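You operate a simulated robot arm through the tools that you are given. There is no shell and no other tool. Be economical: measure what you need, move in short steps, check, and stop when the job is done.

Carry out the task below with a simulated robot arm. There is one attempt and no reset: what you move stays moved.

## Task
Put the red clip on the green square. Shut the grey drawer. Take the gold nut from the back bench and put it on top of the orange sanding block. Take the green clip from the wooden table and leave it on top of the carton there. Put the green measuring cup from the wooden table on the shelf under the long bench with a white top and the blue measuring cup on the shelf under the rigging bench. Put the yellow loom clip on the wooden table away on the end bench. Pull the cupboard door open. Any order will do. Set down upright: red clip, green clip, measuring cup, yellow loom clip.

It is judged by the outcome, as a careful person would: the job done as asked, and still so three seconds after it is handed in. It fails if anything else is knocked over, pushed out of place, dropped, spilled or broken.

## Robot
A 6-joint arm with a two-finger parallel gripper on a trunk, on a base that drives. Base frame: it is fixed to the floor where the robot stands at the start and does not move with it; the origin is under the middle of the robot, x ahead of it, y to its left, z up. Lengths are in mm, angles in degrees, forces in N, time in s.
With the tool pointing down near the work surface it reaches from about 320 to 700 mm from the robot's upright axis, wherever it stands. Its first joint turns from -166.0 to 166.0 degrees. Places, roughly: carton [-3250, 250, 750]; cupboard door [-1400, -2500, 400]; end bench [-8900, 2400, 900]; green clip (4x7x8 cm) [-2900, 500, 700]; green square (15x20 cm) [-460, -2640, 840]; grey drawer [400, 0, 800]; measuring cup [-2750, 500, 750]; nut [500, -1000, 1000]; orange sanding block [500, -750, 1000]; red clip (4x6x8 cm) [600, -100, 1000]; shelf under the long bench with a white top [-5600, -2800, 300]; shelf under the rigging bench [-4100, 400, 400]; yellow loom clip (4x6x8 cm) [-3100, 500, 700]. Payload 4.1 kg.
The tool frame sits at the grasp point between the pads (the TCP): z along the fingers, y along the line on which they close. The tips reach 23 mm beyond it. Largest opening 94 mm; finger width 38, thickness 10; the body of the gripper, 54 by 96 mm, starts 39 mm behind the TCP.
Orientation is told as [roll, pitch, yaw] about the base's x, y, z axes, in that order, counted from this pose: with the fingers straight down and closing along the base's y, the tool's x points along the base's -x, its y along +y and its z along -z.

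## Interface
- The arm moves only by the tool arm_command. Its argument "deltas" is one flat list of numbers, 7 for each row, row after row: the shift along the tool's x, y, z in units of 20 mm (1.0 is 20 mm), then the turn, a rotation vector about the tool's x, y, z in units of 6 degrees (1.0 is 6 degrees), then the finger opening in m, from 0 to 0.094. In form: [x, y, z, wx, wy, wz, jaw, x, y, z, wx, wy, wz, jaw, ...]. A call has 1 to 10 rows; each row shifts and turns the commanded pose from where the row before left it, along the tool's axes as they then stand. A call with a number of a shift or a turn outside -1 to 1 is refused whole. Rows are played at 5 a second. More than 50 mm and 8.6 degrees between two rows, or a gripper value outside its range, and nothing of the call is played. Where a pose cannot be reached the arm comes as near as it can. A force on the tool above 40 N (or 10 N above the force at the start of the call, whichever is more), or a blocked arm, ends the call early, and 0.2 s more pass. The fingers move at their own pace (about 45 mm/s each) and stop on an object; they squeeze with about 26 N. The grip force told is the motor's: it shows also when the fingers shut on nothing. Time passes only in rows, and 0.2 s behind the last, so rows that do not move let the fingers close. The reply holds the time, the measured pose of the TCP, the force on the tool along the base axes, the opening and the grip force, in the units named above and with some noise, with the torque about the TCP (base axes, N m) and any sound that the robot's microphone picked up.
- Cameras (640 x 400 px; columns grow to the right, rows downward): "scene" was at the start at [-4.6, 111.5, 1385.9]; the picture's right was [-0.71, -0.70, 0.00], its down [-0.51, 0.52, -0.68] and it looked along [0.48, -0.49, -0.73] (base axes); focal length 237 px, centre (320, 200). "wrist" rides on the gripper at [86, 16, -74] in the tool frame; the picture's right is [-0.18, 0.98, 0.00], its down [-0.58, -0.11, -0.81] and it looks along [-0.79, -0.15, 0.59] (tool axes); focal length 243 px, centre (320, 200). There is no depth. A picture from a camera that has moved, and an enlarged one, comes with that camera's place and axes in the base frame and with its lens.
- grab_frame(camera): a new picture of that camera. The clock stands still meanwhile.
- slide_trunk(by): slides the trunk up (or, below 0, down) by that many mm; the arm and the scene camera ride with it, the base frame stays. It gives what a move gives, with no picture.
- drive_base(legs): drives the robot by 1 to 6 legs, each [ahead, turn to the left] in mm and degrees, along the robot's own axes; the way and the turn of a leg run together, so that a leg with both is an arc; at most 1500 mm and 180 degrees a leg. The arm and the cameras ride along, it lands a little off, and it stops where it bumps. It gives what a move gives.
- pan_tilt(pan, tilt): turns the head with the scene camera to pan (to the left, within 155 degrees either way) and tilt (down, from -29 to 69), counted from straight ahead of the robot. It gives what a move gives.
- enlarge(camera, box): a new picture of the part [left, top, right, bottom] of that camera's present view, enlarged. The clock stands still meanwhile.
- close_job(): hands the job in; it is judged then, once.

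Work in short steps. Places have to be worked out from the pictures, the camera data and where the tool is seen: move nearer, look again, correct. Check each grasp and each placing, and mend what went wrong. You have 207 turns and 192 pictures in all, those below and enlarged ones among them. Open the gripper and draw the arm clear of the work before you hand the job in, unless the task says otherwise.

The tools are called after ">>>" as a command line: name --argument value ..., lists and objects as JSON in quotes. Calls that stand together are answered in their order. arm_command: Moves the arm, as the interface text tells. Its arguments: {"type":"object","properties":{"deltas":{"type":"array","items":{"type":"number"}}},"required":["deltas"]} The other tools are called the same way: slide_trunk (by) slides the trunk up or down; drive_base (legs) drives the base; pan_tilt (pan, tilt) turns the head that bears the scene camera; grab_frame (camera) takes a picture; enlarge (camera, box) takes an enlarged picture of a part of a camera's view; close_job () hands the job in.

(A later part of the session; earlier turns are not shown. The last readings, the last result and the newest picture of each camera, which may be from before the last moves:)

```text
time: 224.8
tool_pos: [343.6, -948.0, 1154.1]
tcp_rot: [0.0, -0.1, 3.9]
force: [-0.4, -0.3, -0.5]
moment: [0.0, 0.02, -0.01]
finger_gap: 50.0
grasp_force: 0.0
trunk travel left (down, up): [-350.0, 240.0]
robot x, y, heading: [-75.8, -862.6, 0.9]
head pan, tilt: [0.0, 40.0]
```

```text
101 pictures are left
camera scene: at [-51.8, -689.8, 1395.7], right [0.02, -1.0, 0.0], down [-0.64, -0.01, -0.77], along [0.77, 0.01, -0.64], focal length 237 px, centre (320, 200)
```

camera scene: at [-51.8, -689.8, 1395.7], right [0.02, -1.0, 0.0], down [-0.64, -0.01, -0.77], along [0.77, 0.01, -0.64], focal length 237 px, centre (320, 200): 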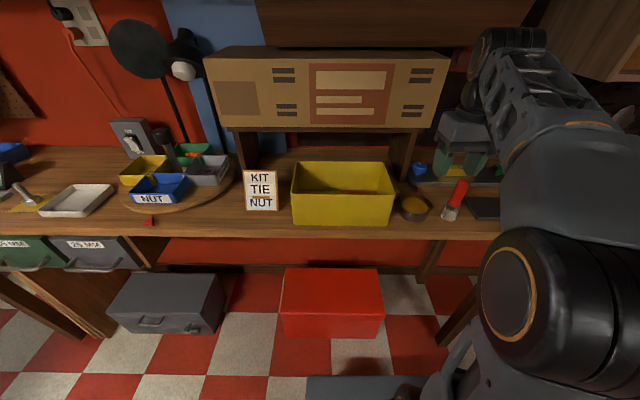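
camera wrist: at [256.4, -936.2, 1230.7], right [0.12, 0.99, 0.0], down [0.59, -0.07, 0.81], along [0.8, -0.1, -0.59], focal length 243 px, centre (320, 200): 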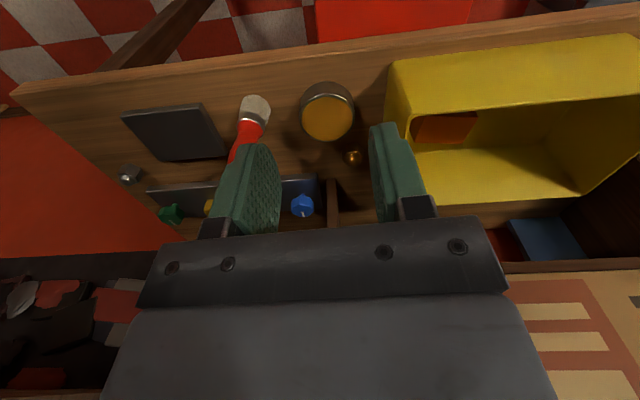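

The gold acorn nut sits at about (539,-919), right of the yellow bin; the orange block lies in the bin at about (478,-799). I yaw the hand +90° (camera to the right side) to close along x.

>>> arm_command --deltas '[0, 0, 0, 0, 0, -1, 0.06, 0, 0, 0, 0, 0, -1, 0.06, 0, 0, 0, 0, 0, -1, 0.06, 0, 0, 0, 0, 0, -1, 0.06, 0, 0, 0, 0, 0, -1, 0.06, 0, 0, 0, 0, 0, -1, 0.06, 0, 0, 0, 0, 0, -1, 0.06]'

>>> arm_command --deltas '[0, 0, 0, 0, 0, -1, 0.06, 0, 0, 0, 0, 0, -1, 0.06, 0, 0, 0, 0, 0, -1, 0.06, 0, 0, 0, 0, 0, -1, 0.06, 0, 0, 0, 0, 0, -1, 0.06, 0, 0, 0, 0, 0, -1, 0.06, 0, 0, 0, 0, 0, -1, 0.06, 0, 0, 0, 0, 0, -0.35, 0.06]'

>>> arm_command --deltas '[0, -1, 0, 0, 0, 0, 0.06, 0, -1, 0, 0, 0, 0, 0.06, 0, -1, 0, 0, 0, 0, 0.06, 0, -1, 0, 0, 0, 0, 0.06, 0, -1, 0, 0, 0, 0, 0.06, 0, -1, 0, 0, 0, 0, 0.06, 0, -1, 0, 0, 0, 0, 0.06]'

>>> grab_frame --camera "wrist"

>>> grab_frame --camera "scene"

```text
time: 226.4
tool_pos: [342.8, -947.2, 1155.6]
tcp_rot: [-0.1, 0.1, 46.0]
force: [0.3, 0.4, -1.3]
moment: [0.01, -0.02, 0.0]
finger_gap: 59.9
grasp_force: 0.0
trunk travel left (down, up): [-350.0, 240.0]
robot x, y, heading: [-70.8, -858.1, 0.5]
head pan, tilt: [0.0, 40.0]
```

```text
time: 228.2
tool_pos: [342.3, -945.9, 1155.2]
tcp_rot: [0.0, 0.0, 89.9]
force: [0.1, 0.2, 0.5]
moment: [-0.03, 0.03, 0.0]
finger_gap: 59.7
grasp_force: 0.0
trunk travel left (down, up): [-350.0, 240.0]
robot x, y, heading: [-69.5, -858.1, 0.7]
head pan, tilt: [0.0, 40.0]
```

```text
time: 229.8
tool_pos: [480.2, -946.0, 1151.9]
tcp_rot: [-0.2, 0.1, 90.0]
force: [0.1, 1.0, 0.2]
moment: [0.02, -0.04, 0.0]
finger_gap: 59.9
grasp_force: 0.1
out of reach, approached as far as the arm can: row 7
trunk travel left (down, up): [-350.0, 240.0]
robot x, y, heading: [-75.6, -858.2, 1.1]
head pan, tilt: [0.0, 40.0]
```

```text
100 pictures are left
camera wrist: at [465.0, -1031.6, 1227.7], right [-0.98, 0.18, 0.0], down [0.11, 0.58, 0.81], along [0.15, 0.79, -0.59], focal length 243 px, centre (320, 200)
```

wrist: 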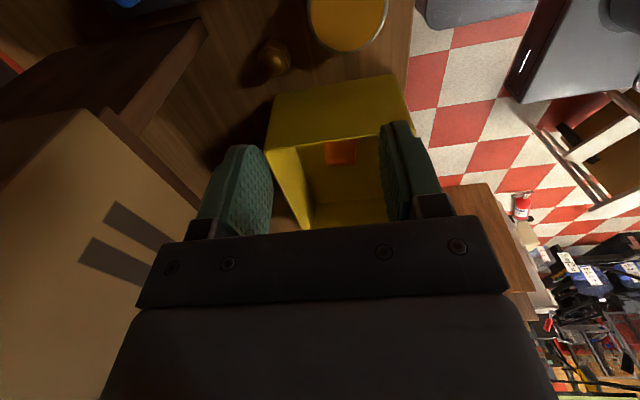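

```text
99 pictures are left
camera scene: at [-51.9, -689.7, 1395.8], right [0.02, -1.0, 0.0], down [-0.64, -0.01, -0.77], along [0.77, 0.01, -0.64], focal length 237 px, centre (320, 200)
```

scene: 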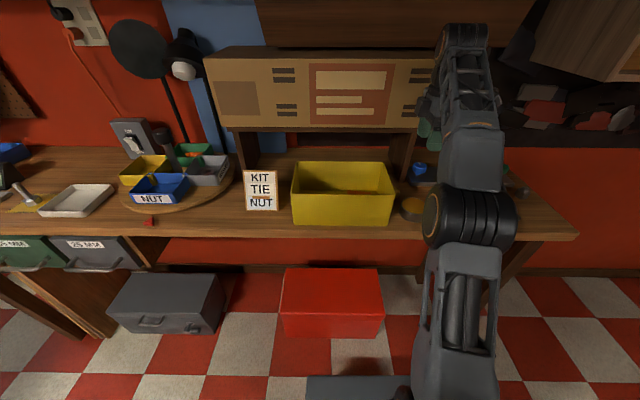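

Nut confirmed at (537,-919). Go down to z≈1030 and shift to y=-919, then forward.

>>> arm_command --deltas '[-0.5, 0, 1, 0, 0, 0, 0.06, -0.5, 0, 1, 0, 0, 0, 0.06, -0.35, 0, 1, 0, 0, 0, 0.06, 0, 0, 1, 0, 0, 0, 0.06, 0, 0, 1, 0, 0, 0, 0.06, 0, 0, 1, 0, 0, 0, 0.06, 0, -1, 0, 0, 0, 0, 0.06, 0, -1, 0, 0, 0, 0, 0.06]'

>>> grab_frame --camera "wrist"

>>> enlarge --camera "scene" --box '[360, 60, 560, 220]'

```text
time: 231.6
tool_pos: [521.4, -920.1, 1031.7]
tcp_rot: [-0.2, 0.0, 90.0]
force: [0.1, 0.5, -0.4]
moment: [-0.02, 0.0, -0.01]
finger_gap: 60.0
grasp_force: 0.1
trunk travel left (down, up): [-350.0, 240.0]
robot x, y, heading: [-75.1, -855.6, 1.1]
head pan, tilt: [0.0, 40.0]
```

```text
98 pictures are left
camera wrist: at [506.1, -1005.0, 1108.2], right [-0.98, 0.18, 0.0], down [0.11, 0.58, 0.81], along [0.15, 0.79, -0.59], focal length 243 px, centre (320, 200)
```

wrist: 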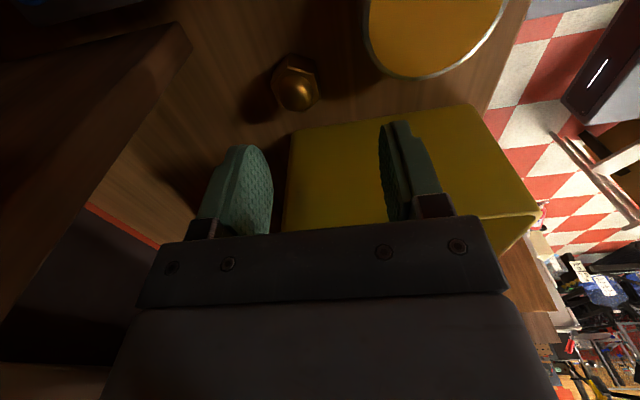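

```text
2.50 times, centred on (460, 140) of scene
camera zoom: at [-51.7, -689.8, 1395.7], right [0.02, -1.0, 0.0], down [-0.64, -0.01, -0.77], along [0.77, 0.01, -0.64], focal length 592 px, centre (-30, 350)
```

zoom: 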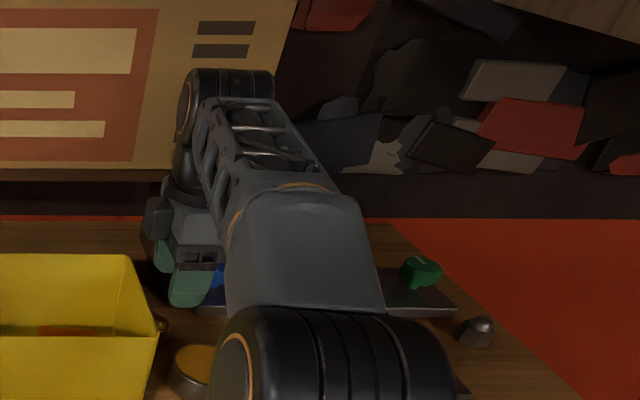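

Align over the nut (x 540) and descend to z≈954.

>>> arm_command --deltas '[-0.05, -0.95, 0, 0, 0, 0, 0.06, 0, 0, 1, 0, 0, 0, 0.06, 0, 0, 1, 0, 0, 0, 0.06, 0, 0, 1, 0, 0, 0, 0.06]'

>>> grab_frame --camera "wrist"

```text
time: 232.6
tool_pos: [539.6, -918.6, 970.6]
tcp_rot: [-0.1, 0.0, 90.0]
force: [-0.9, 0.5, 0.2]
moment: [-0.03, 0.0, 0.01]
finger_gap: 60.0
grasp_force: 0.2
trunk travel left (down, up): [-350.0, 240.0]
robot x, y, heading: [-69.4, -860.1, 0.9]
head pan, tilt: [0.0, 40.0]
```

```text
96 pictures are left
camera wrist: at [525.0, -1004.8, 1047.9], right [-0.98, 0.18, 0.0], down [0.11, 0.58, 0.81], along [0.15, 0.79, -0.59], focal length 243 px, centre (320, 200)
```

wrist: 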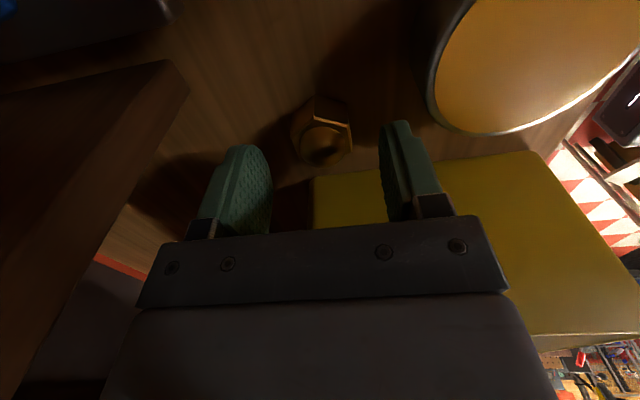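

Centred. Down 16 mm and close.

>>> arm_command --deltas '[0, 0, 0.8, 0, 0, 0, 0.06, 0, 0, 0, 0, 0, 0, 0.03, 0, 0, 0, 0, 0, 0, 0, 0, 0, 0, 0, 0, 0, 0, 0, 0, 0, 0, 0, 0, 0]'

>>> grab_frame --camera "wrist"

```text
time: 233.8
tool_pos: [539.5, -919.6, 955.8]
tcp_rot: [-0.1, 0.0, 90.0]
force: [0.7, -1.5, 0.2]
moment: [0.09, -0.06, 0.06]
finger_gap: 31.5
grasp_force: 25.5
trunk travel left (down, up): [-350.0, 240.0]
robot x, y, heading: [-75.4, -857.9, 0.9]
head pan, tilt: [0.0, 40.0]
```

```text
95 pictures are left
camera wrist: at [524.6, -1004.8, 1032.1], right [-0.98, 0.18, 0.0], down [0.11, 0.58, 0.81], along [0.15, 0.79, -0.59], focal length 243 px, centre (320, 200)
```

wrist: 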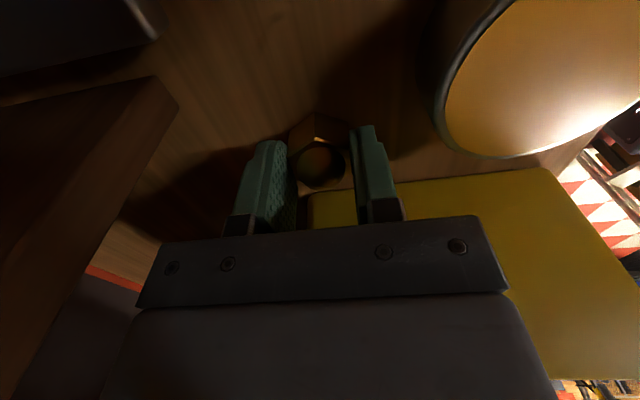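

Gripped. Lift, retract to x≈485 and move over the bin.

>>> arm_command --deltas '[0, 0, -1, 0, 0, 0, 0, 0, 0, -1, 0, 0, 0, 0, 0, 0.5, -1, 0, 0, 0, 0, 0, 0.5, -1, 0, 0, 0, 0, 0, 0.5, -1, 0, 0, 0, 0, 0, 0.5, -1, 0, 0, 0, 0, 0, 0.5, -1, 0, 0, 0, 0, 0, 0, -0.8, 0, 0, 0, 0]'

>>> arm_command --deltas '[-1, 0, 0, 0, 0, 0, 0, -1, 0, 0, 0, 0, 0, 0, -1, 0, 0, 0, 0, 0, 0, -1, 0, 0, 0, 0, 0, 0]'

>>> grab_frame --camera "wrist"

>>> enlarge --camera "scene" --box '[270, 80, 470, 240]'

```text
time: 235.6
tool_pos: [490.1, -917.6, 1112.2]
tcp_rot: [-0.2, 0.0, 90.0]
force: [-0.5, -0.9, -1.3]
moment: [-0.04, -0.02, 0.01]
finger_gap: 31.3
grasp_force: 26.1
trunk travel left (down, up): [-350.0, 240.0]
robot x, y, heading: [-71.2, -853.8, 1.1]
head pan, tilt: [0.0, 40.0]
```

```text
time: 236.6
tool_pos: [488.9, -838.1, 1110.7]
tcp_rot: [-0.1, 0.0, 89.9]
force: [0.1, 0.1, -0.9]
moment: [-0.02, -0.01, -0.02]
finger_gap: 31.4
grasp_force: 25.9
trunk travel left (down, up): [-350.0, 240.0]
robot x, y, heading: [-74.6, -857.7, 1.0]
head pan, tilt: [0.0, 40.0]
```

```text
94 pictures are left
camera wrist: at [473.7, -924.0, 1188.0], right [-0.98, 0.19, 0.0], down [0.11, 0.58, 0.81], along [0.15, 0.79, -0.59], focal length 243 px, centre (320, 200)
```

wrist: 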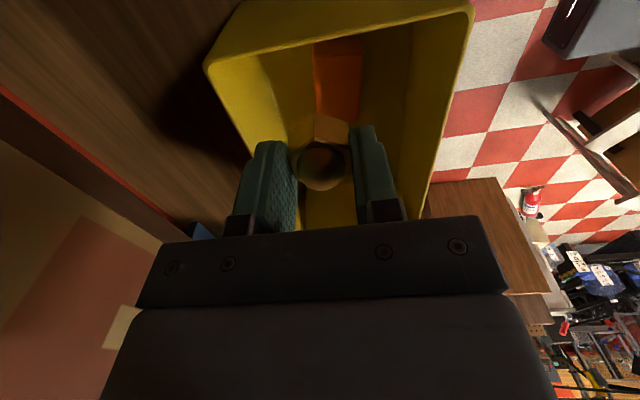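

```text
2.50 times, centred on (370, 160) of scene
camera zoom: at [-51.7, -689.8, 1395.7], right [0.02, -1.0, 0.0], down [-0.64, -0.01, -0.77], along [0.77, 0.01, -0.64], focal length 592 px, centre (195, 300)
```

zoom: 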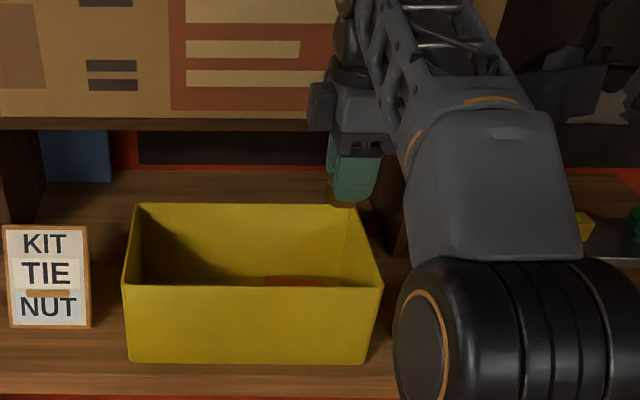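

Block top ≈966, centre ≈(478,-797). Move above it and lower to z≈1008.

>>> arm_command --deltas '[-1, 0.3, 0, 0, 0, 0, 0, -1, 0.25, 0, 0, 0, 0, 0, 0, 0, 1, 0, 0, 0, 0, 0, 0, 1, 0, 0, 0, 0, 0, 0, 1, 0, 0, 0, 0, 0, 0, 1, 0, 0, 0, 0, 0, 0, 1, 0, 0, 0, 0]'

>>> grab_frame --camera "wrist"

```text
time: 238.2
tool_pos: [479.6, -798.5, 1011.1]
tcp_rot: [-0.1, 0.0, 90.0]
force: [-0.2, 0.0, -1.0]
moment: [-0.01, -0.03, -0.02]
finger_gap: 31.6
grasp_force: 25.8
trunk travel left (down, up): [-350.0, 240.0]
robot x, y, heading: [-73.4, -854.3, 1.1]
head pan, tilt: [0.0, 40.0]
```

```text
92 pictures are left
camera wrist: at [463.7, -884.1, 1087.2], right [-0.98, 0.18, 0.0], down [0.11, 0.58, 0.81], along [0.15, 0.79, -0.59], focal length 243 px, centre (320, 200)
```

wrist: 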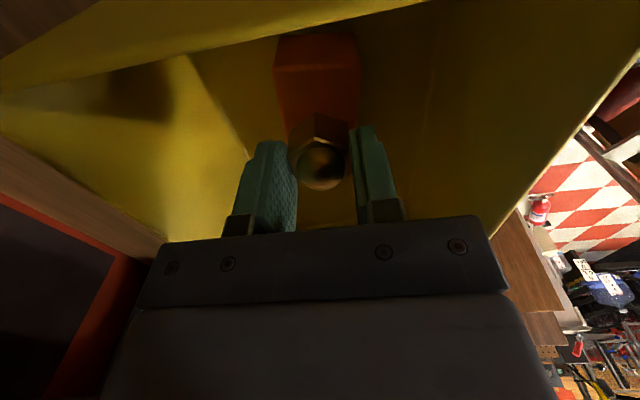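

Aligned above the block. Lower gently to contact.

>>> arm_command --deltas '[0, 0, 0.4, 0, 0, 0, 0, 0, 0, 0.15, 0, 0, 0, 0, 0, 0, 0.1, 0, 0, 0, 0]'

```text
time: 239.0
tool_pos: [479.8, -799.1, 1000.6]
tcp_rot: [-0.2, -0.1, 90.0]
force: [0.2, -0.5, 9.5]
moment: [-0.03, -0.03, -0.03]
finger_gap: 31.4
grasp_force: 25.9
trunk travel left (down, up): [-350.0, 240.0]
robot x, y, heading: [-75.0, -861.8, 0.7]
head pan, tilt: [0.0, 40.0]
```

Contact at 9.5 N, centred. Release and lift.

>>> arm_command --deltas '[0, 0, -0.05, 0, 0, 0, 0.04, 0, 0, 0, 0, 0, 0, 0.06, 0, 0, 0, 0, 0, 0, 0.06, 0, 0, -1, 0, 0, 0, 0.06, 0, 0, -1, 0, 0, 0, 0.06, 0, 0, -1, 0, 0, 0, 0.06, 0, 0, -1, 0, 0, 0, 0.06, 0, 0, -1, 0, 0, 0, 0.06]'

>>> grab_frame --camera "wrist"

```text
time: 240.8
tool_pos: [478.5, -798.9, 1100.0]
tcp_rot: [-0.1, 0.0, 89.9]
force: [0.1, -0.2, -0.2]
moment: [-0.05, 0.0, -0.01]
finger_gap: 60.1
grasp_force: 0.0
trunk travel left (down, up): [-350.0, 240.0]
robot x, y, heading: [-75.0, -861.3, 1.0]
head pan, tilt: [0.0, 40.0]
```

```text
91 pictures are left
camera wrist: at [463.0, -883.9, 1176.5], right [-0.98, 0.18, 0.0], down [0.11, 0.58, 0.81], along [0.15, 0.79, -0.59], focal length 243 px, centre (320, 200)
```

wrist: 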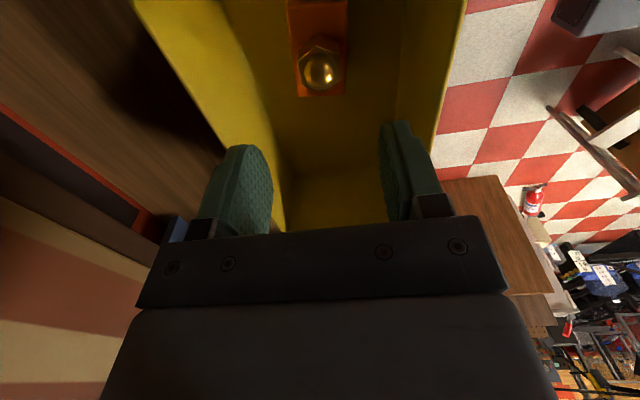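

The nut rests on the block. I lift/retract, unwind the wrist, and drive back through the corridor toward the wooden table.

>>> arm_command --deltas '[0, 0.5, -1, 0, 0, 0, 0.06, 0, 1, -1, 0, 0, 0, 0.06, 0, 1, 0, 0, 0, 0, 0.06, 0, 1, 0, 0, 0, 0, 0.06, 0, 1, 0, 0, 0, 0, 0.06, 0, 1, 0, 0, 0, 0, 0.06, 0, 1, 0, 0, 0, 0, 0.06]'

>>> arm_command --deltas '[0, 0, 0, 0, 0, 1, 0.06, 0, 0, 0, 0, 0, 1, 0.06, 0, 0, 0, 0, 0, 1, 0.06, 0, 0, 0, 0, 0, 1, 0.06, 0, 0, 0, 0, 0, 1, 0.06, 0, 0, 0, 0, 0, 1, 0.06, 0, 0, 0, 0, 0, 1, 0.06, 0, 0, 0, 0, 0, 1, 0.06, 0, 0, 0, 0, 0, 1, 0.06, 0, 0, 0, 0, 0, 1, 0.06]'

>>> arm_command --deltas '[0, 0, 0, 0, 0, 1, 0.06, 0, 0, 0, 0, 0, 1, 0.06, 0, 0, 0, 0, 0, 1, 0.06, 0, 0, 0, 0, 0, 1, 0.06, 0, 0, 0, 0, 0, 1, 0.06]'

>>> drive_base --legs '[[-60, 0], [0, -135], [950, 0], [0, -44], [1400, 0], [450, 0]]'

>>> pan_tilt --pan -70 --tilt 25

>>> grab_frame --camera "scene"

```text
time: 242.4
tool_pos: [349.3, -797.1, 1139.7]
tcp_rot: [-0.1, -0.1, 89.8]
force: [0.4, 1.0, 0.1]
moment: [-0.01, 0.0, -0.02]
finger_gap: 60.2
grasp_force: 0.0
trunk travel left (down, up): [-350.0, 240.0]
robot x, y, heading: [-75.7, -857.3, 0.7]
head pan, tilt: [0.0, 40.0]
```

```text
time: 244.6
tool_pos: [348.9, -798.8, 1139.5]
tcp_rot: [0.0, -0.1, 29.9]
force: [-0.3, 0.7, 0.5]
moment: [0.03, 0.01, 0.01]
finger_gap: 60.1
grasp_force: 0.1
trunk travel left (down, up): [-350.0, 240.0]
robot x, y, heading: [-73.6, -857.2, 1.4]
head pan, tilt: [0.0, 40.0]
```

```text
time: 245.8
tool_pos: [348.3, -797.6, 1138.3]
tcp_rot: [-0.1, -0.1, -0.2]
force: [0.2, 0.4, 0.2]
moment: [0.02, 0.0, -0.06]
finger_gap: 59.6
grasp_force: 0.1
trunk travel left (down, up): [-350.0, 240.0]
robot x, y, heading: [-74.7, -857.8, 1.0]
head pan, tilt: [0.0, 40.0]
```

```text
time: 267.8
tool_pos: [-3048.7, -1718.5, 1140.1]
tcp_rot: [0.0, 0.0, -177.8]
force: [0.2, -0.2, -0.4]
moment: [0.0, -0.01, 0.01]
finger_gap: 60.1
grasp_force: 0.1
trunk travel left (down, up): [-350.0, 240.0]
robot x, y, heading: [-2631.7, -1642.0, -176.8]
head pan, tilt: [0.0, 40.0]
```

```text
time: 269.2
tool_pos: [-3047.9, -1718.6, 1140.0]
tcp_rot: [-0.1, 0.0, -177.7]
force: [-0.4, 0.2, 0.4]
moment: [-0.04, 0.0, 0.02]
finger_gap: 60.2
grasp_force: 0.0
trunk travel left (down, up): [-350.0, 240.0]
robot x, y, heading: [-2628.3, -1646.1, -176.9]
head pan, tilt: [-70.0, 25.0]
```

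```text
90 pictures are left
camera scene: at [-2597.2, -1718.4, 1419.0], right [0.92, 0.39, 0.0], down [0.17, -0.39, -0.91], along [-0.36, 0.83, -0.42], focal length 237 px, centre (320, 200)
```

scene: 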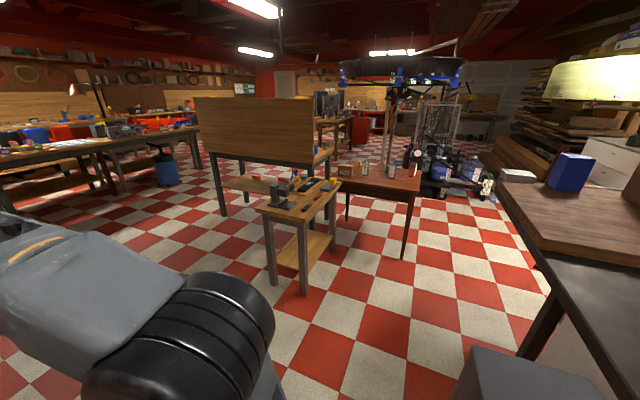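

>>> enlarge --camera "scene" --box '[240, 120, 440, 280]'

>>> enlarge --camera "scene" --box '[0, 60, 240, 220]'

```text
2.50 times, centred on (340, 200) of scene
camera zoom: at [-2597.2, -1718.4, 1419.0], right [0.92, 0.39, 0.0], down [0.17, -0.39, -0.91], along [-0.36, 0.83, -0.42], focal length 592 px, centre (270, 200)
```

zoom: 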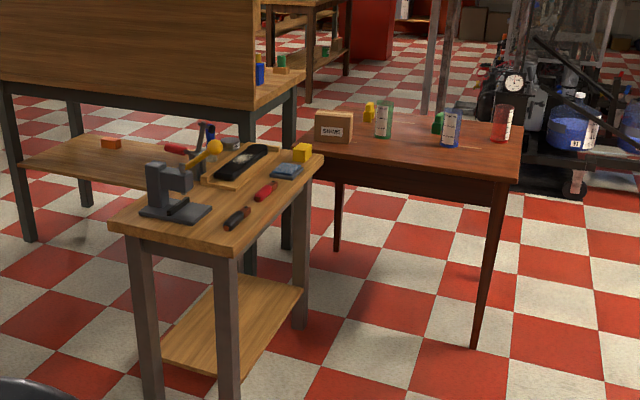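

```text
2.50 times, centred on (120, 140) of scene
camera zoom: at [-2597.2, -1718.4, 1419.0], right [0.92, 0.39, 0.0], down [0.17, -0.39, -0.91], along [-0.36, 0.83, -0.42], focal length 592 px, centre (820, 350)
```

zoom: 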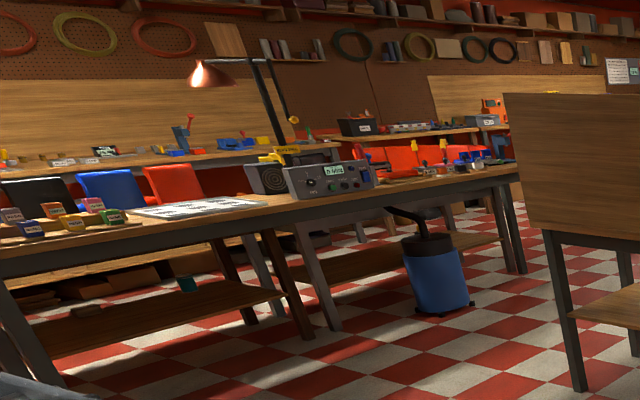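

The table holds carton, yellow clip, green cup, green clip, blue cup, red cup. The rigging bench (with panel) stands behind-left. I drive north to the table's near side.

>>> drive_base --legs '[[0, -93], [1150, 0]]'

>>> pan_tilt --pan 15 --tilt 35

>>> grab_frame --camera "scene"

```text
time: 278.9
tool_pos: [-2693.8, -82.2, 1139.7]
tcp_rot: [0.0, 0.0, 89.2]
force: [0.3, 0.1, -0.1]
moment: [-0.03, -0.02, -0.03]
finger_gap: 59.8
grasp_force: 0.0
trunk travel left (down, up): [-350.0, 240.0]
robot x, y, heading: [-2640.0, -505.9, 90.1]
head pan, tilt: [-70.0, 25.0]
```

```text
time: 280.5
tool_pos: [-2692.8, -83.7, 1139.6]
tcp_rot: [0.1, -0.1, 89.3]
force: [-0.3, -0.3, 0.0]
moment: [0.06, 0.0, -0.01]
finger_gap: 60.0
grasp_force: 0.0
trunk travel left (down, up): [-350.0, 240.0]
robot x, y, heading: [-2635.0, -503.7, 90.0]
head pan, tilt: [15.0, 35.0]
```

```text
87 pictures are left
camera scene: at [-2827.7, -479.4, 1403.3], right [0.96, 0.26, 0.0], down [0.15, -0.55, -0.82], along [-0.21, 0.79, -0.57], focal length 237 px, centre (320, 200)
```

scene: 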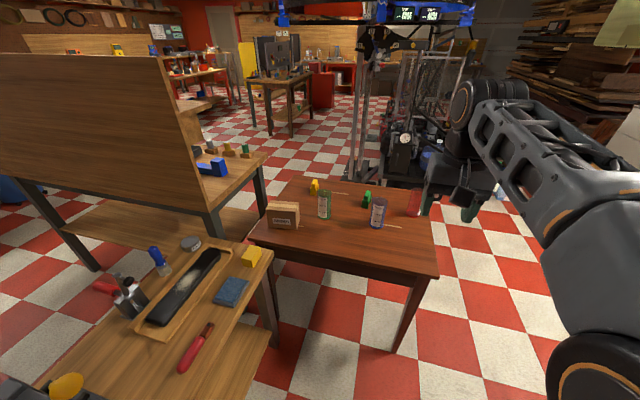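

>>> enlarge --camera "scene" --box '[240, 160, 460, 300]'

```text
2.86 times, centred on (350, 230) of scene
camera zoom: at [-2827.7, -479.4, 1403.3], right [0.96, 0.26, 0.0], down [0.15, -0.55, -0.82], along [-0.21, 0.79, -0.57], focal length 676 px, centre (234, 114)
```

zoom: 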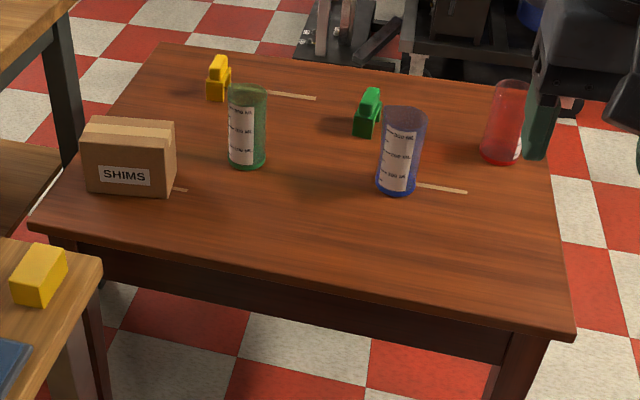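

Table top ≈745, front edge y≈107. Estimated: green clip (-2849,440), yellow clip (-3109,474), green cup (-3016,306), blue cup (-2790,307), carton top ≈(-3163,225,843). I move in so the carriage slides under the table edge a little.

>>> drive_base --legs '[[0, 6.5], [385, 0], [0, -6.5]]'

>>> pan_tilt --pan 20 --tilt 50

>>> grab_frame --camera "scene"

>>> grab_frame --camera "wrist"

```text
time: 284.0
tool_pos: [-2737.3, 298.8, 1139.5]
tcp_rot: [0.1, -0.1, 89.3]
force: [0.4, -0.1, -0.4]
moment: [-0.01, 0.0, -0.01]
finger_gap: 59.9
grasp_force: 0.1
trunk travel left (down, up): [-350.0, 240.0]
robot x, y, heading: [-2680.0, -123.1, 90.2]
head pan, tilt: [15.0, 35.0]
```

```text
time: 284.8
tool_pos: [-2738.2, 299.5, 1140.2]
tcp_rot: [-0.1, -0.1, 89.3]
force: [1.1, -0.2, 0.7]
moment: [0.0, 0.01, 0.0]
finger_gap: 59.6
grasp_force: 0.0
trunk travel left (down, up): [-350.0, 240.0]
robot x, y, heading: [-2680.1, -125.6, 90.2]
head pan, tilt: [20.0, 50.0]
```

```text
85 pictures are left
camera scene: at [-2876.1, -110.1, 1381.6], right [0.94, 0.34, 0.0], down [0.26, -0.72, -0.64], along [-0.22, 0.6, -0.77], focal length 237 px, centre (320, 200)
```

scene: 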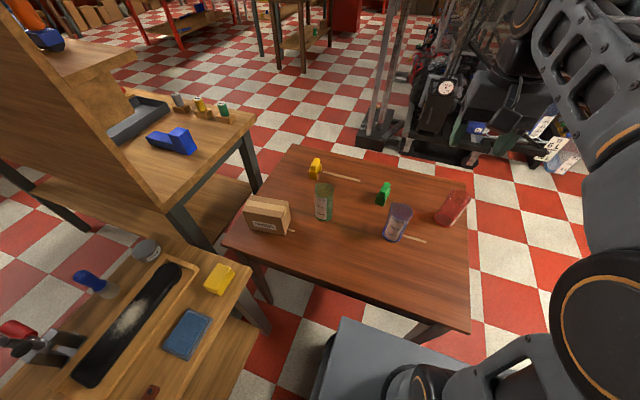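

```text
84 pictures are left
camera wrist: at [-2754.0, 213.6, 1215.7], right [-0.98, 0.2, 0.0], down [0.12, 0.58, 0.81], along [0.16, 0.79, -0.59], focal length 243 px, centre (320, 200)
```

wrist: 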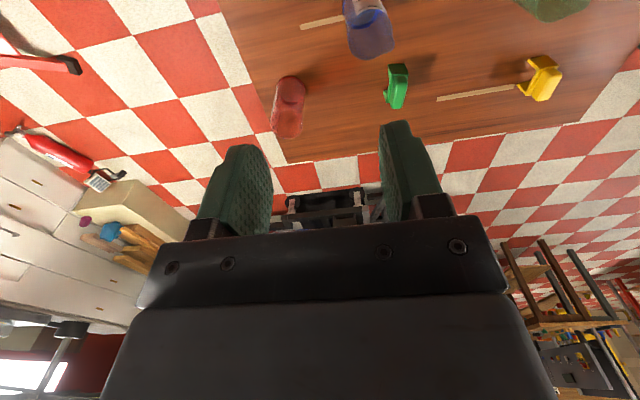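

>>> enlarge --camera "wrist" --box '[260, 0, 580, 160]'

>>> enlarge --camera "scene" --box '[220, 130, 480, 300]'

```text
2.00 times, centred on (420, 80) of wrist
camera zoom: at [-2754.0, 213.6, 1215.7], right [-0.98, 0.2, 0.0], down [0.12, 0.58, 0.81], along [0.16, 0.79, -0.59], focal length 485 px, centre (120, 440)
```

zoom: 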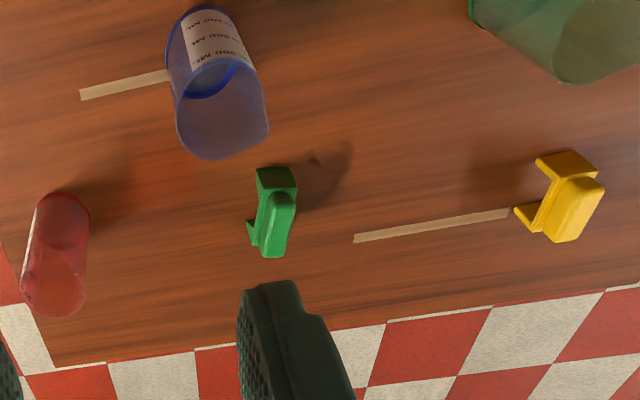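

```text
2.35 times, centred on (350, 215) of scene
camera zoom: at [-2876.1, -110.1, 1381.6], right [0.94, 0.34, 0.0], down [0.26, -0.72, -0.64], along [-0.22, 0.6, -0.77], focal length 557 px, centre (249, 165)
```

zoom: 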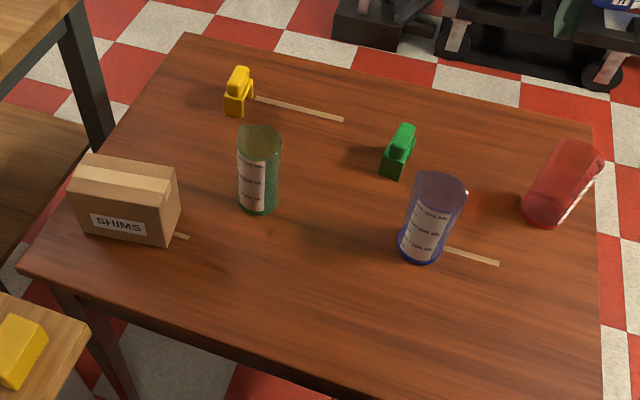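

Move closer over the green clip for a precise look.

>>> arm_command --deltas '[-0.56, 0.62, 1, 0, 0, 0, 0.06, -0.56, 0.62, 1, 0, 0, 0, 0.06, -0.56, 0.62, 1, 0, 0, 0, 0.06, -0.56, 0.62, 1, 0, 0, 0, 0.06, -0.56, 0.62, 1, 0, 0, 0, 0.06, -0.56, 0.62, 1, 0, 0, 0, 0.06, -0.56, 0.62, 1, 0, 0, 0, 0.06, -0.56, 0.62, 1, 0, 0, 0, 0.06, -0.56, 0.62, 1, 0, 0, 0, 0.06]'

>>> grab_frame --camera "wrist"

```text
time: 286.8
tool_pos: [-2846.5, 402.9, 959.1]
tcp_rot: [0.1, -0.1, 89.3]
force: [-0.3, 0.4, 0.9]
moment: [0.0, -0.02, 0.02]
finger_gap: 60.1
grasp_force: 0.1
trunk travel left (down, up): [-350.0, 240.0]
robot x, y, heading: [-2685.3, -125.1, 90.1]
head pan, tilt: [20.0, 50.0]
```

```text
81 pictures are left
camera wrist: at [-2862.8, 316.9, 1035.3], right [-0.98, 0.2, 0.0], down [0.12, 0.58, 0.81], along [0.16, 0.79, -0.59], focal length 243 px, centre (320, 200)
```

wrist: 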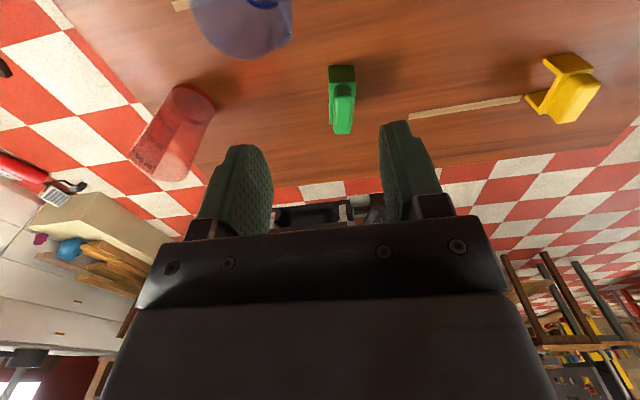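

Green clip ≈(-2856,505), table ≈705, aligned with y. Move over and descend to z≈800.

>>> arm_command --deltas '[-1, 0.1, 0, 0, 0, 0, 0.07, -1, 0.1, 1, 0, 0, 0, 0.07, -1, 0.1, 1, 0, 0, 0, 0.07, -1, 0.1, 1, 0, 0, 0, 0.07, -1, 0.08, 1, 0, 0, 0, 0.07, 0, 0, 1, 0, 0, 0, 0.07, 0, 0, 1, 0, 0, 0, 0.07, 0, 0, 1, 0, 0, 0, 0.07]'

>>> grab_frame --camera "wrist"

>>> enlarge --camera "scene" --box '[220, 130, 480, 300]'

```text
time: 288.6
tool_pos: [-2855.6, 502.6, 820.4]
tcp_rot: [-0.1, -0.1, 89.3]
force: [0.0, 0.1, 0.2]
moment: [0.0, -0.02, -0.01]
finger_gap: 69.9
grasp_force: 0.0
trunk travel left (down, up): [-350.0, 240.0]
robot x, y, heading: [-2684.2, -126.4, 90.2]
head pan, tilt: [20.0, 50.0]
```

```text
80 pictures are left
camera wrist: at [-2871.7, 417.2, 895.8], right [-0.98, 0.2, 0.0], down [0.12, 0.58, 0.81], along [0.16, 0.79, -0.59], focal length 243 px, centre (320, 200)
```

wrist: 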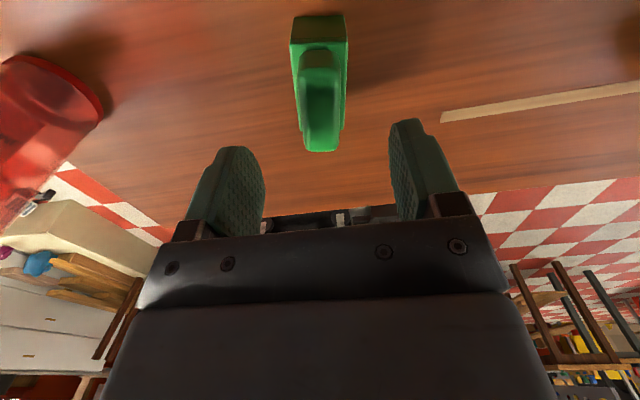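

```text
2.35 times, centred on (350, 215) of scene
camera zoom: at [-2876.2, -110.1, 1381.6], right [0.94, 0.34, 0.0], down [0.26, -0.72, -0.64], along [-0.22, 0.6, -0.77], focal length 557 px, centre (249, 165)
```

zoom: 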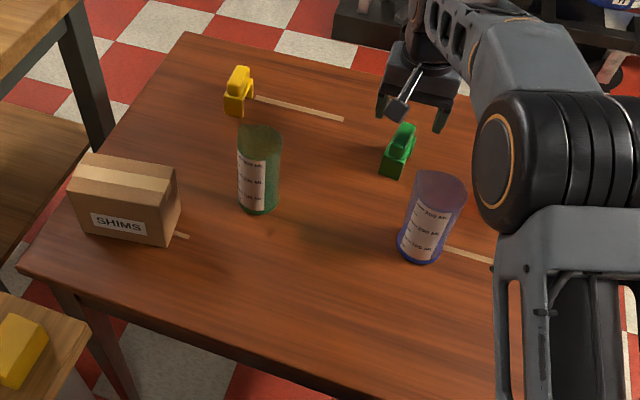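

Aligned within a few mm. Descend to z≈757 and close.

>>> arm_command --deltas '[0, 0.2, 1, 0, 0, 0, 0.07, 0, 0, 1, 0, 0, 0, 0.07, 0, 0, 1, 0, 0, 0, 0.07, 0, 0, 0.1, 0, 0, 0, 0.07]'

>>> grab_frame --camera "wrist"

```text
time: 289.6
tool_pos: [-2859.7, 503.0, 758.2]
tcp_rot: [0.1, -0.1, 89.2]
force: [-1.1, 0.3, 0.0]
moment: [0.01, 0.0, 0.0]
finger_gap: 69.8
grasp_force: 0.0
trunk travel left (down, up): [-350.0, 240.0]
robot x, y, heading: [-2683.4, -123.8, 90.2]
head pan, tilt: [20.0, 50.0]
```

```text
78 pictures are left
camera wrist: at [-2875.9, 417.4, 834.0], right [-0.98, 0.2, 0.0], down [0.12, 0.58, 0.81], along [0.16, 0.79, -0.59], focal length 243 px, centre (320, 200)
```

wrist: 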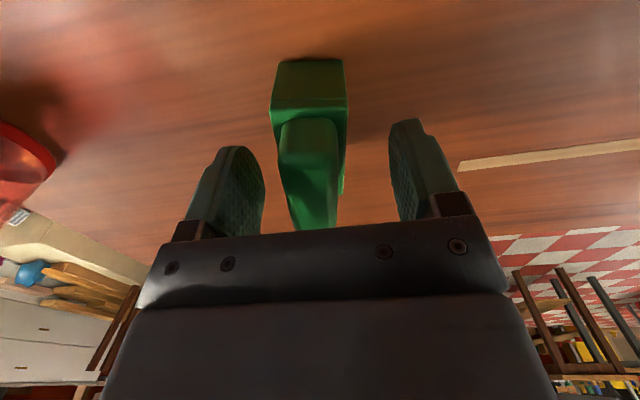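

Shift 7 mm and close.

>>> arm_command --deltas '[0, -0.35, 0, 0, 0, 0, 0.07, 0, 0, 0, 0, 0, 0, 0.05, 0, 0, 0, 0, 0, 0, 0.02, 0, 0, 0, 0, 0, 0, 0, 0, 0, 0, 0, 0, 0, 0, 0, 0, 0, 0, 0, 0, 0]'

>>> grab_frame --camera "wrist"

```text
time: 291.0
tool_pos: [-2852.7, 503.3, 757.5]
tcp_rot: [0.0, -0.1, 89.2]
force: [0.7, 0.3, 0.5]
moment: [-0.01, -0.06, 0.01]
finger_gap: 33.2
grasp_force: 25.7
trunk travel left (down, up): [-350.0, 240.0]
robot x, y, heading: [-2683.6, -120.5, 90.2]
head pan, tilt: [20.0, 50.0]
```

```text
77 pictures are left
camera wrist: at [-2868.7, 417.2, 834.3], right [-0.98, 0.2, 0.0], down [0.12, 0.58, 0.81], along [0.16, 0.79, -0.59], focal length 243 px, centre (320, 200)
```

wrist: 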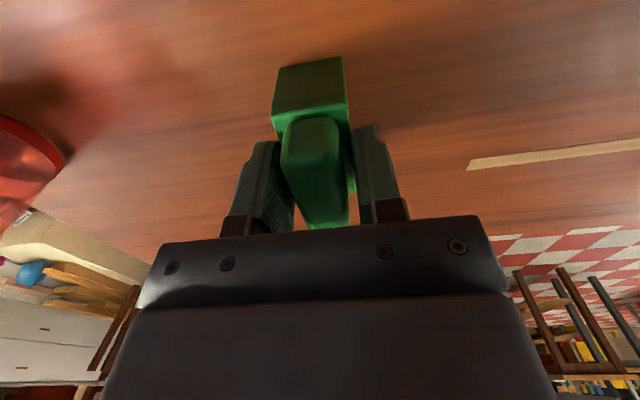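

Gripped. Lift 200 mm, then carry toward the carton, staying east of it.

>>> arm_command --deltas '[0, 0, -0.5, 0, 0, 0, 0, 0, 0, -1, 0, 0, 0, 0, 0, 0, -1, 0, 0, 0, 0, 0, 0, -1, 0, 0, 0, 0, 0, 0, -1, 0, 0, 0, 0, 0, 0, -1, 0, 0, 0, 0, 0, 0, -1, 0, 0, 0, 0, 0, 0, -1, 0, 0, 0, 0, 0, 0, -1, 0, 0, 0, 0, 0, 0, -1, 0, 0, 0, 0]'

>>> arm_command --deltas '[0.9, 0.9, -0.5, 0, 0, 0, 0, 0.9, 0.9, -0.5, 0, 0, 0, 0, 0.9, 0.9, 0, 0, 0, 0, 0, 0.9, 0.9, 0, 0, 0, 0, 0, 0.9, 0.9, 0, 0, 0, 0, 0, 0.9, 0.9, 0, 0, 0, 0, 0, 0.9, 0.9, 0, 0, 0, 0, 0, 0.9, 0.9, 0, 0, 0, 0, 0, 0.9, 0.9, 0, 0, 0, 0, 0, 0.9, 0.9, 0, 0, 0, 0, 0]'

>>> arm_command --deltas '[0.9, 0.6, 0, 0, 0, -1, 0, 0, 0, 0, 0, 0, -1, 0, 0, 0, 0, 0, 0, -1, 0, 0, 0, 0, 0, 0, -1, 0, 0, 0, 0, 0, 0, -1, 0, 0, 0, 0, 0, 0, -1, 0, 0, 0, 0, 0, 0, -1, 0, 0, 0, 0, 0, 0, -1, 0]'

>>> arm_command --deltas '[0, 0, 0, 0, 0, -1, 0, 0, 0, 0, 0, 0, -1, 0, 0, 0, 0, 0, 0, -1, 0, 0, 0, 0, 0, 0, -1, 0, 0, 0, 0, 0, 0, -1, 0, 0, 0, 0, 0, 0, -1, 0, 0, 0, 0, 0, 0, -1, 0]'

>>> grab_frame --camera "wrist"

>>> grab_frame --camera "scene"

```text
time: 293.2
tool_pos: [-2853.2, 502.3, 948.1]
tcp_rot: [-0.1, -0.1, 89.3]
force: [0.6, 0.7, -0.1]
moment: [-0.02, 0.0, 0.03]
finger_gap: 33.6
grasp_force: 26.5
trunk travel left (down, up): [-350.0, 240.0]
robot x, y, heading: [-2687.4, -121.7, 90.0]
head pan, tilt: [20.0, 50.0]
```

```text
time: 295.4
tool_pos: [-3034.8, 323.7, 967.6]
tcp_rot: [0.0, -0.1, 89.3]
force: [-0.2, -0.2, -0.4]
moment: [0.01, -0.04, 0.01]
finger_gap: 33.7
grasp_force: 25.7
trunk travel left (down, up): [-350.0, 240.0]
robot x, y, heading: [-2683.8, -124.3, 90.1]
head pan, tilt: [20.0, 50.0]
```

```text
time: 297.2
tool_pos: [-3047.8, 306.5, 967.3]
tcp_rot: [-0.1, 0.1, 137.4]
force: [-0.1, -0.1, 0.5]
moment: [-0.02, 0.0, 0.0]
finger_gap: 33.5
grasp_force: 26.2
trunk travel left (down, up): [-350.0, 240.0]
robot x, y, heading: [-2680.9, -123.6, 90.4]
head pan, tilt: [20.0, 50.0]
```

```text
time: 298.8
tool_pos: [-3047.0, 307.2, 968.1]
tcp_rot: [0.0, 0.0, 179.4]
force: [0.4, 1.5, -0.9]
moment: [0.05, -0.02, 0.02]
finger_gap: 33.5
grasp_force: 25.8
trunk travel left (down, up): [-350.0, 240.0]
robot x, y, heading: [-2682.4, -123.1, 90.0]
head pan, tilt: [20.0, 50.0]
```

```text
76 pictures are left
camera wrist: at [-2960.4, 289.7, 1043.6], right [-0.2, -0.98, 0.0], down [-0.58, 0.11, 0.81], along [-0.79, 0.16, -0.59], focal length 243 px, centre (320, 200)
```

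wrist: 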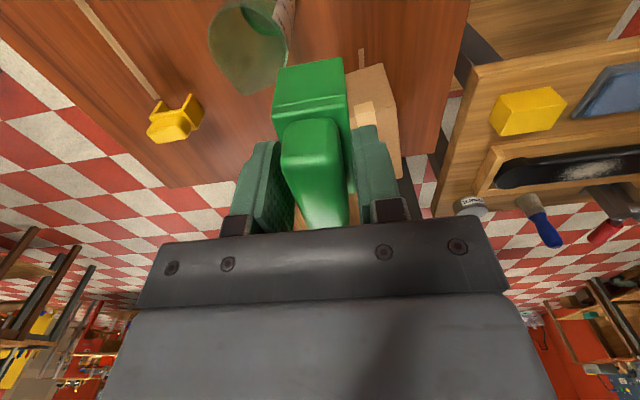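

```text
75 pictures are left
camera scene: at [-2876.3, -110.1, 1381.5], right [0.94, 0.34, 0.0], down [0.26, -0.72, -0.64], along [-0.22, 0.6, -0.77], focal length 237 px, centre (320, 200)
```

scene: 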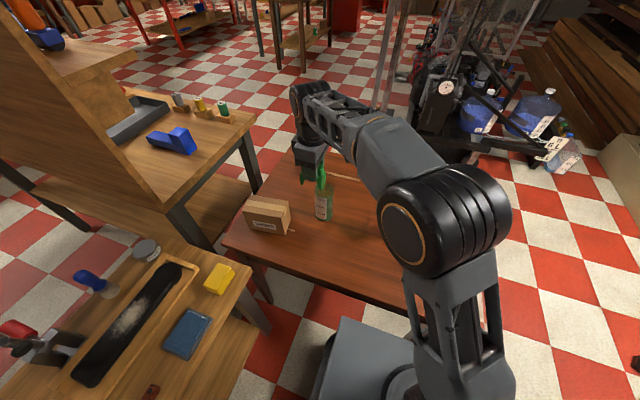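

Carton: centre ≈(-3190,257), top ≈802, ~117×58 mm, yaw ≈5°. Move above it and lower to ~12 mm above.

>>> arm_command --deltas '[-0.9, 0.31, 0, 0, 0, 0, 0, -0.9, 0.31, 0, 0, 0, 0, 0, -0.9, 0.31, 0, 0, 0, 0, 0, -0.9, 0.31, 0, 0, 0, 0, 0, -0.9, 0.31, 0, 0, 0, 0, 0, -0.9, 0.31, 0, 0, 0, 0, 0, -0.9, 0.31, 0, 0, 0, 0, 0, -0.85, 0.31, 0, 0, 0, -0.7, 0]'

>>> arm_command --deltas '[0, 0, 1, 0, 0, 0, 0, 0, 0, 1, 0, 0, 0, 0, 0, 0, 1, 0, 0, 0, 0, 0, 0, 1, 0, 0, 0, 0]'

>>> grab_frame --camera "wrist"

>>> enlarge --camera "scene" --box '[200, 110, 360, 250]'

```text
time: 300.6
tool_pos: [-3192.0, 259.0, 966.7]
tcp_rot: [-0.1, 0.0, -176.6]
force: [0.7, -0.8, -0.3]
moment: [-0.01, 0.0, 0.02]
finger_gap: 33.5
grasp_force: 25.5
trunk travel left (down, up): [-350.0, 240.0]
robot x, y, heading: [-2683.6, -124.1, 90.2]
head pan, tilt: [20.0, 50.0]
```

```text
time: 301.6
tool_pos: [-3190.3, 258.2, 887.7]
tcp_rot: [0.0, 0.0, -176.6]
force: [-0.7, -0.2, -0.2]
moment: [0.04, -0.02, 0.0]
finger_gap: 33.5
grasp_force: 26.0
trunk travel left (down, up): [-350.0, 240.0]
robot x, y, heading: [-2680.1, -124.7, 90.0]
head pan, tilt: [20.0, 50.0]
```

```text
74 pictures are left
camera wrist: at [-3103.1, 248.3, 962.9], right [-0.12, -0.99, 0.0], down [-0.59, 0.07, 0.81], along [-0.8, 0.1, -0.59], focal length 243 px, centre (320, 200)
```

wrist: 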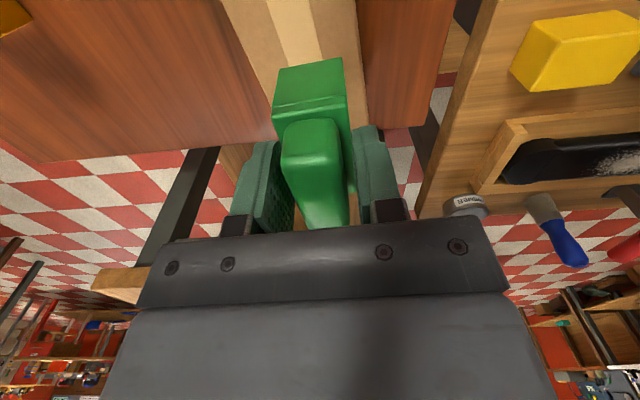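

```text
2.86 times, centred on (280, 180) of scene
camera zoom: at [-2876.3, -110.1, 1381.5], right [0.94, 0.34, 0.0], down [0.26, -0.72, -0.64], along [-0.22, 0.6, -0.77], focal length 676 px, centre (434, 257)
```

zoom: 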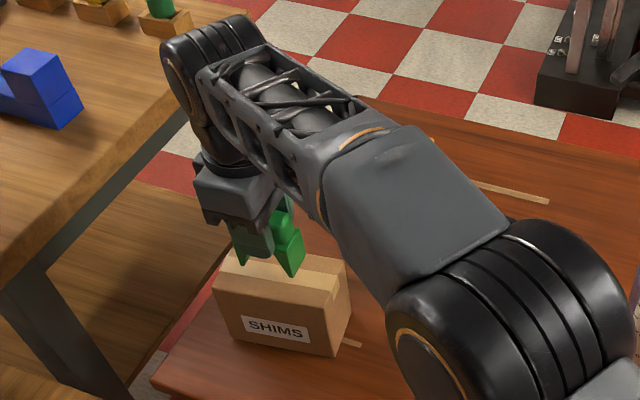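

Shift 7 mm to +y for centring, then lower onto the carton.

>>> arm_command --deltas '[0, -0.35, 0.6, 0, 0, 0, 0, 0, 0, 0.5, 0, 0, 0, 0, 0, 0, 0.2, 0, 0, 0, 0, 0, 0, 0.15, 0, 0, 0, 0]'

```text
time: 302.6
tool_pos: [-3190.4, 265.8, 858.4]
tcp_rot: [-0.2, 0.1, -176.5]
force: [-0.3, -0.7, 0.2]
moment: [-0.03, 0.0, -0.01]
finger_gap: 33.5
grasp_force: 25.8
trunk travel left (down, up): [-350.0, 240.0]
robot x, y, heading: [-2682.6, -119.0, 90.2]
head pan, tilt: [20.0, 50.0]
```

>>> arm_command --deltas '[0, 0, 0.15, 0, 0, 0, 0, 0, 0, 0.15, 0, 0, 0, 0, 0, 0, 0.15, 0, 0, 0, 0]'

>>> grab_frame --camera "wrist"

```text
time: 303.4
tool_pos: [-3191.3, 267.0, 850.2]
tcp_rot: [-0.2, -0.1, -176.5]
force: [-0.8, 2.1, 20.2]
moment: [0.05, 0.18, 0.16]
finger_gap: 33.6
grasp_force: 25.4
trunk travel left (down, up): [-350.0, 240.0]
robot x, y, heading: [-2684.0, -120.9, 90.0]
head pan, tilt: [20.0, 50.0]
```

```text
72 pictures are left
camera wrist: at [-3102.4, 255.2, 927.2], right [-0.12, -0.99, 0.0], down [-0.58, 0.07, 0.81], along [-0.8, 0.1, -0.59], focal length 243 px, centre (320, 200)
```

wrist: 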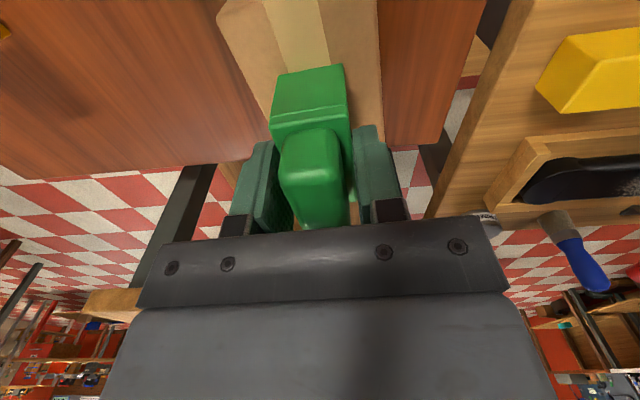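

Contact with the carton centred. Release and lift.

>>> arm_command --deltas '[0, 0, -0.1, 0, 0, 0, 0.04, 0, 0, 0, 0, 0, 0, 0.06, 0, 0, 0, 0, 0, 0, 0.06, 0, 0, -0.5, 0, 0, 0, 0.06, 0, 0, -1, 0, 0, 0, 0.06, 0, 0, -1, 0, 0, 0, 0.06, 0, 0, -1, 0, 0, 0, 0.06, 0, 0, -1, 0, 0, 0, 0.06, 0, 0, -1, 0, 0, 0, 0.06]'

>>> grab_frame --camera "wrist"

>>> enlarge --camera "scene" --box '[200, 110, 360, 250]'

```text
time: 305.4
tool_pos: [-3190.8, 265.2, 961.6]
tcp_rot: [0.0, 0.1, -176.5]
force: [-0.2, 0.4, 0.8]
moment: [0.01, -0.01, 0.02]
finger_gap: 60.1
grasp_force: 0.0
trunk travel left (down, up): [-350.0, 240.0]
robot x, y, heading: [-2680.0, -124.7, 89.9]
head pan, tilt: [20.0, 50.0]
```

```text
71 pictures are left
camera wrist: at [-3103.5, 255.3, 1037.7], right [-0.12, -0.99, 0.0], down [-0.59, 0.07, 0.81], along [-0.8, 0.1, -0.59], focal length 243 px, centre (320, 200)
```

wrist: 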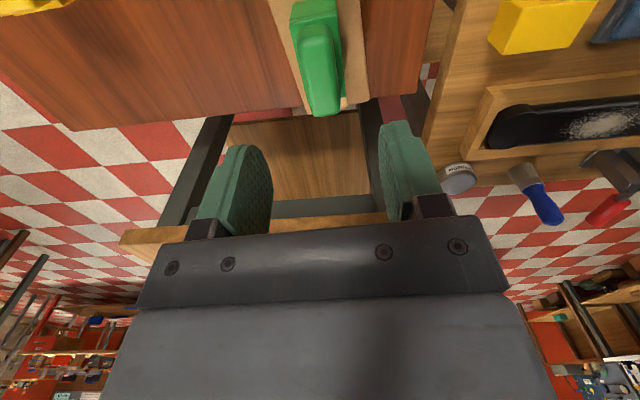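

```text
2.86 times, centred on (280, 180) of scene
camera zoom: at [-2876.4, -110.0, 1381.5], right [0.94, 0.34, 0.0], down [0.26, -0.72, -0.64], along [-0.22, 0.6, -0.77], focal length 676 px, centre (434, 257)
```

zoom: 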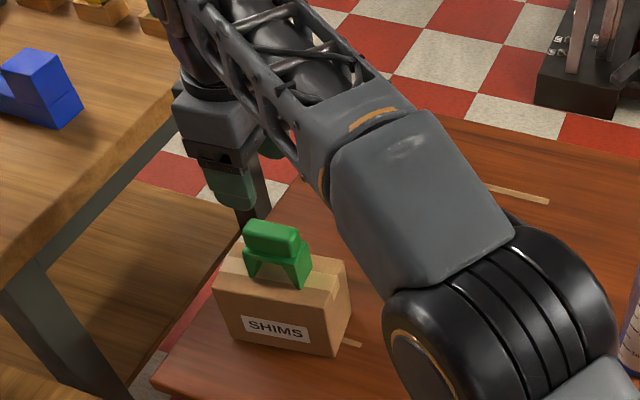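

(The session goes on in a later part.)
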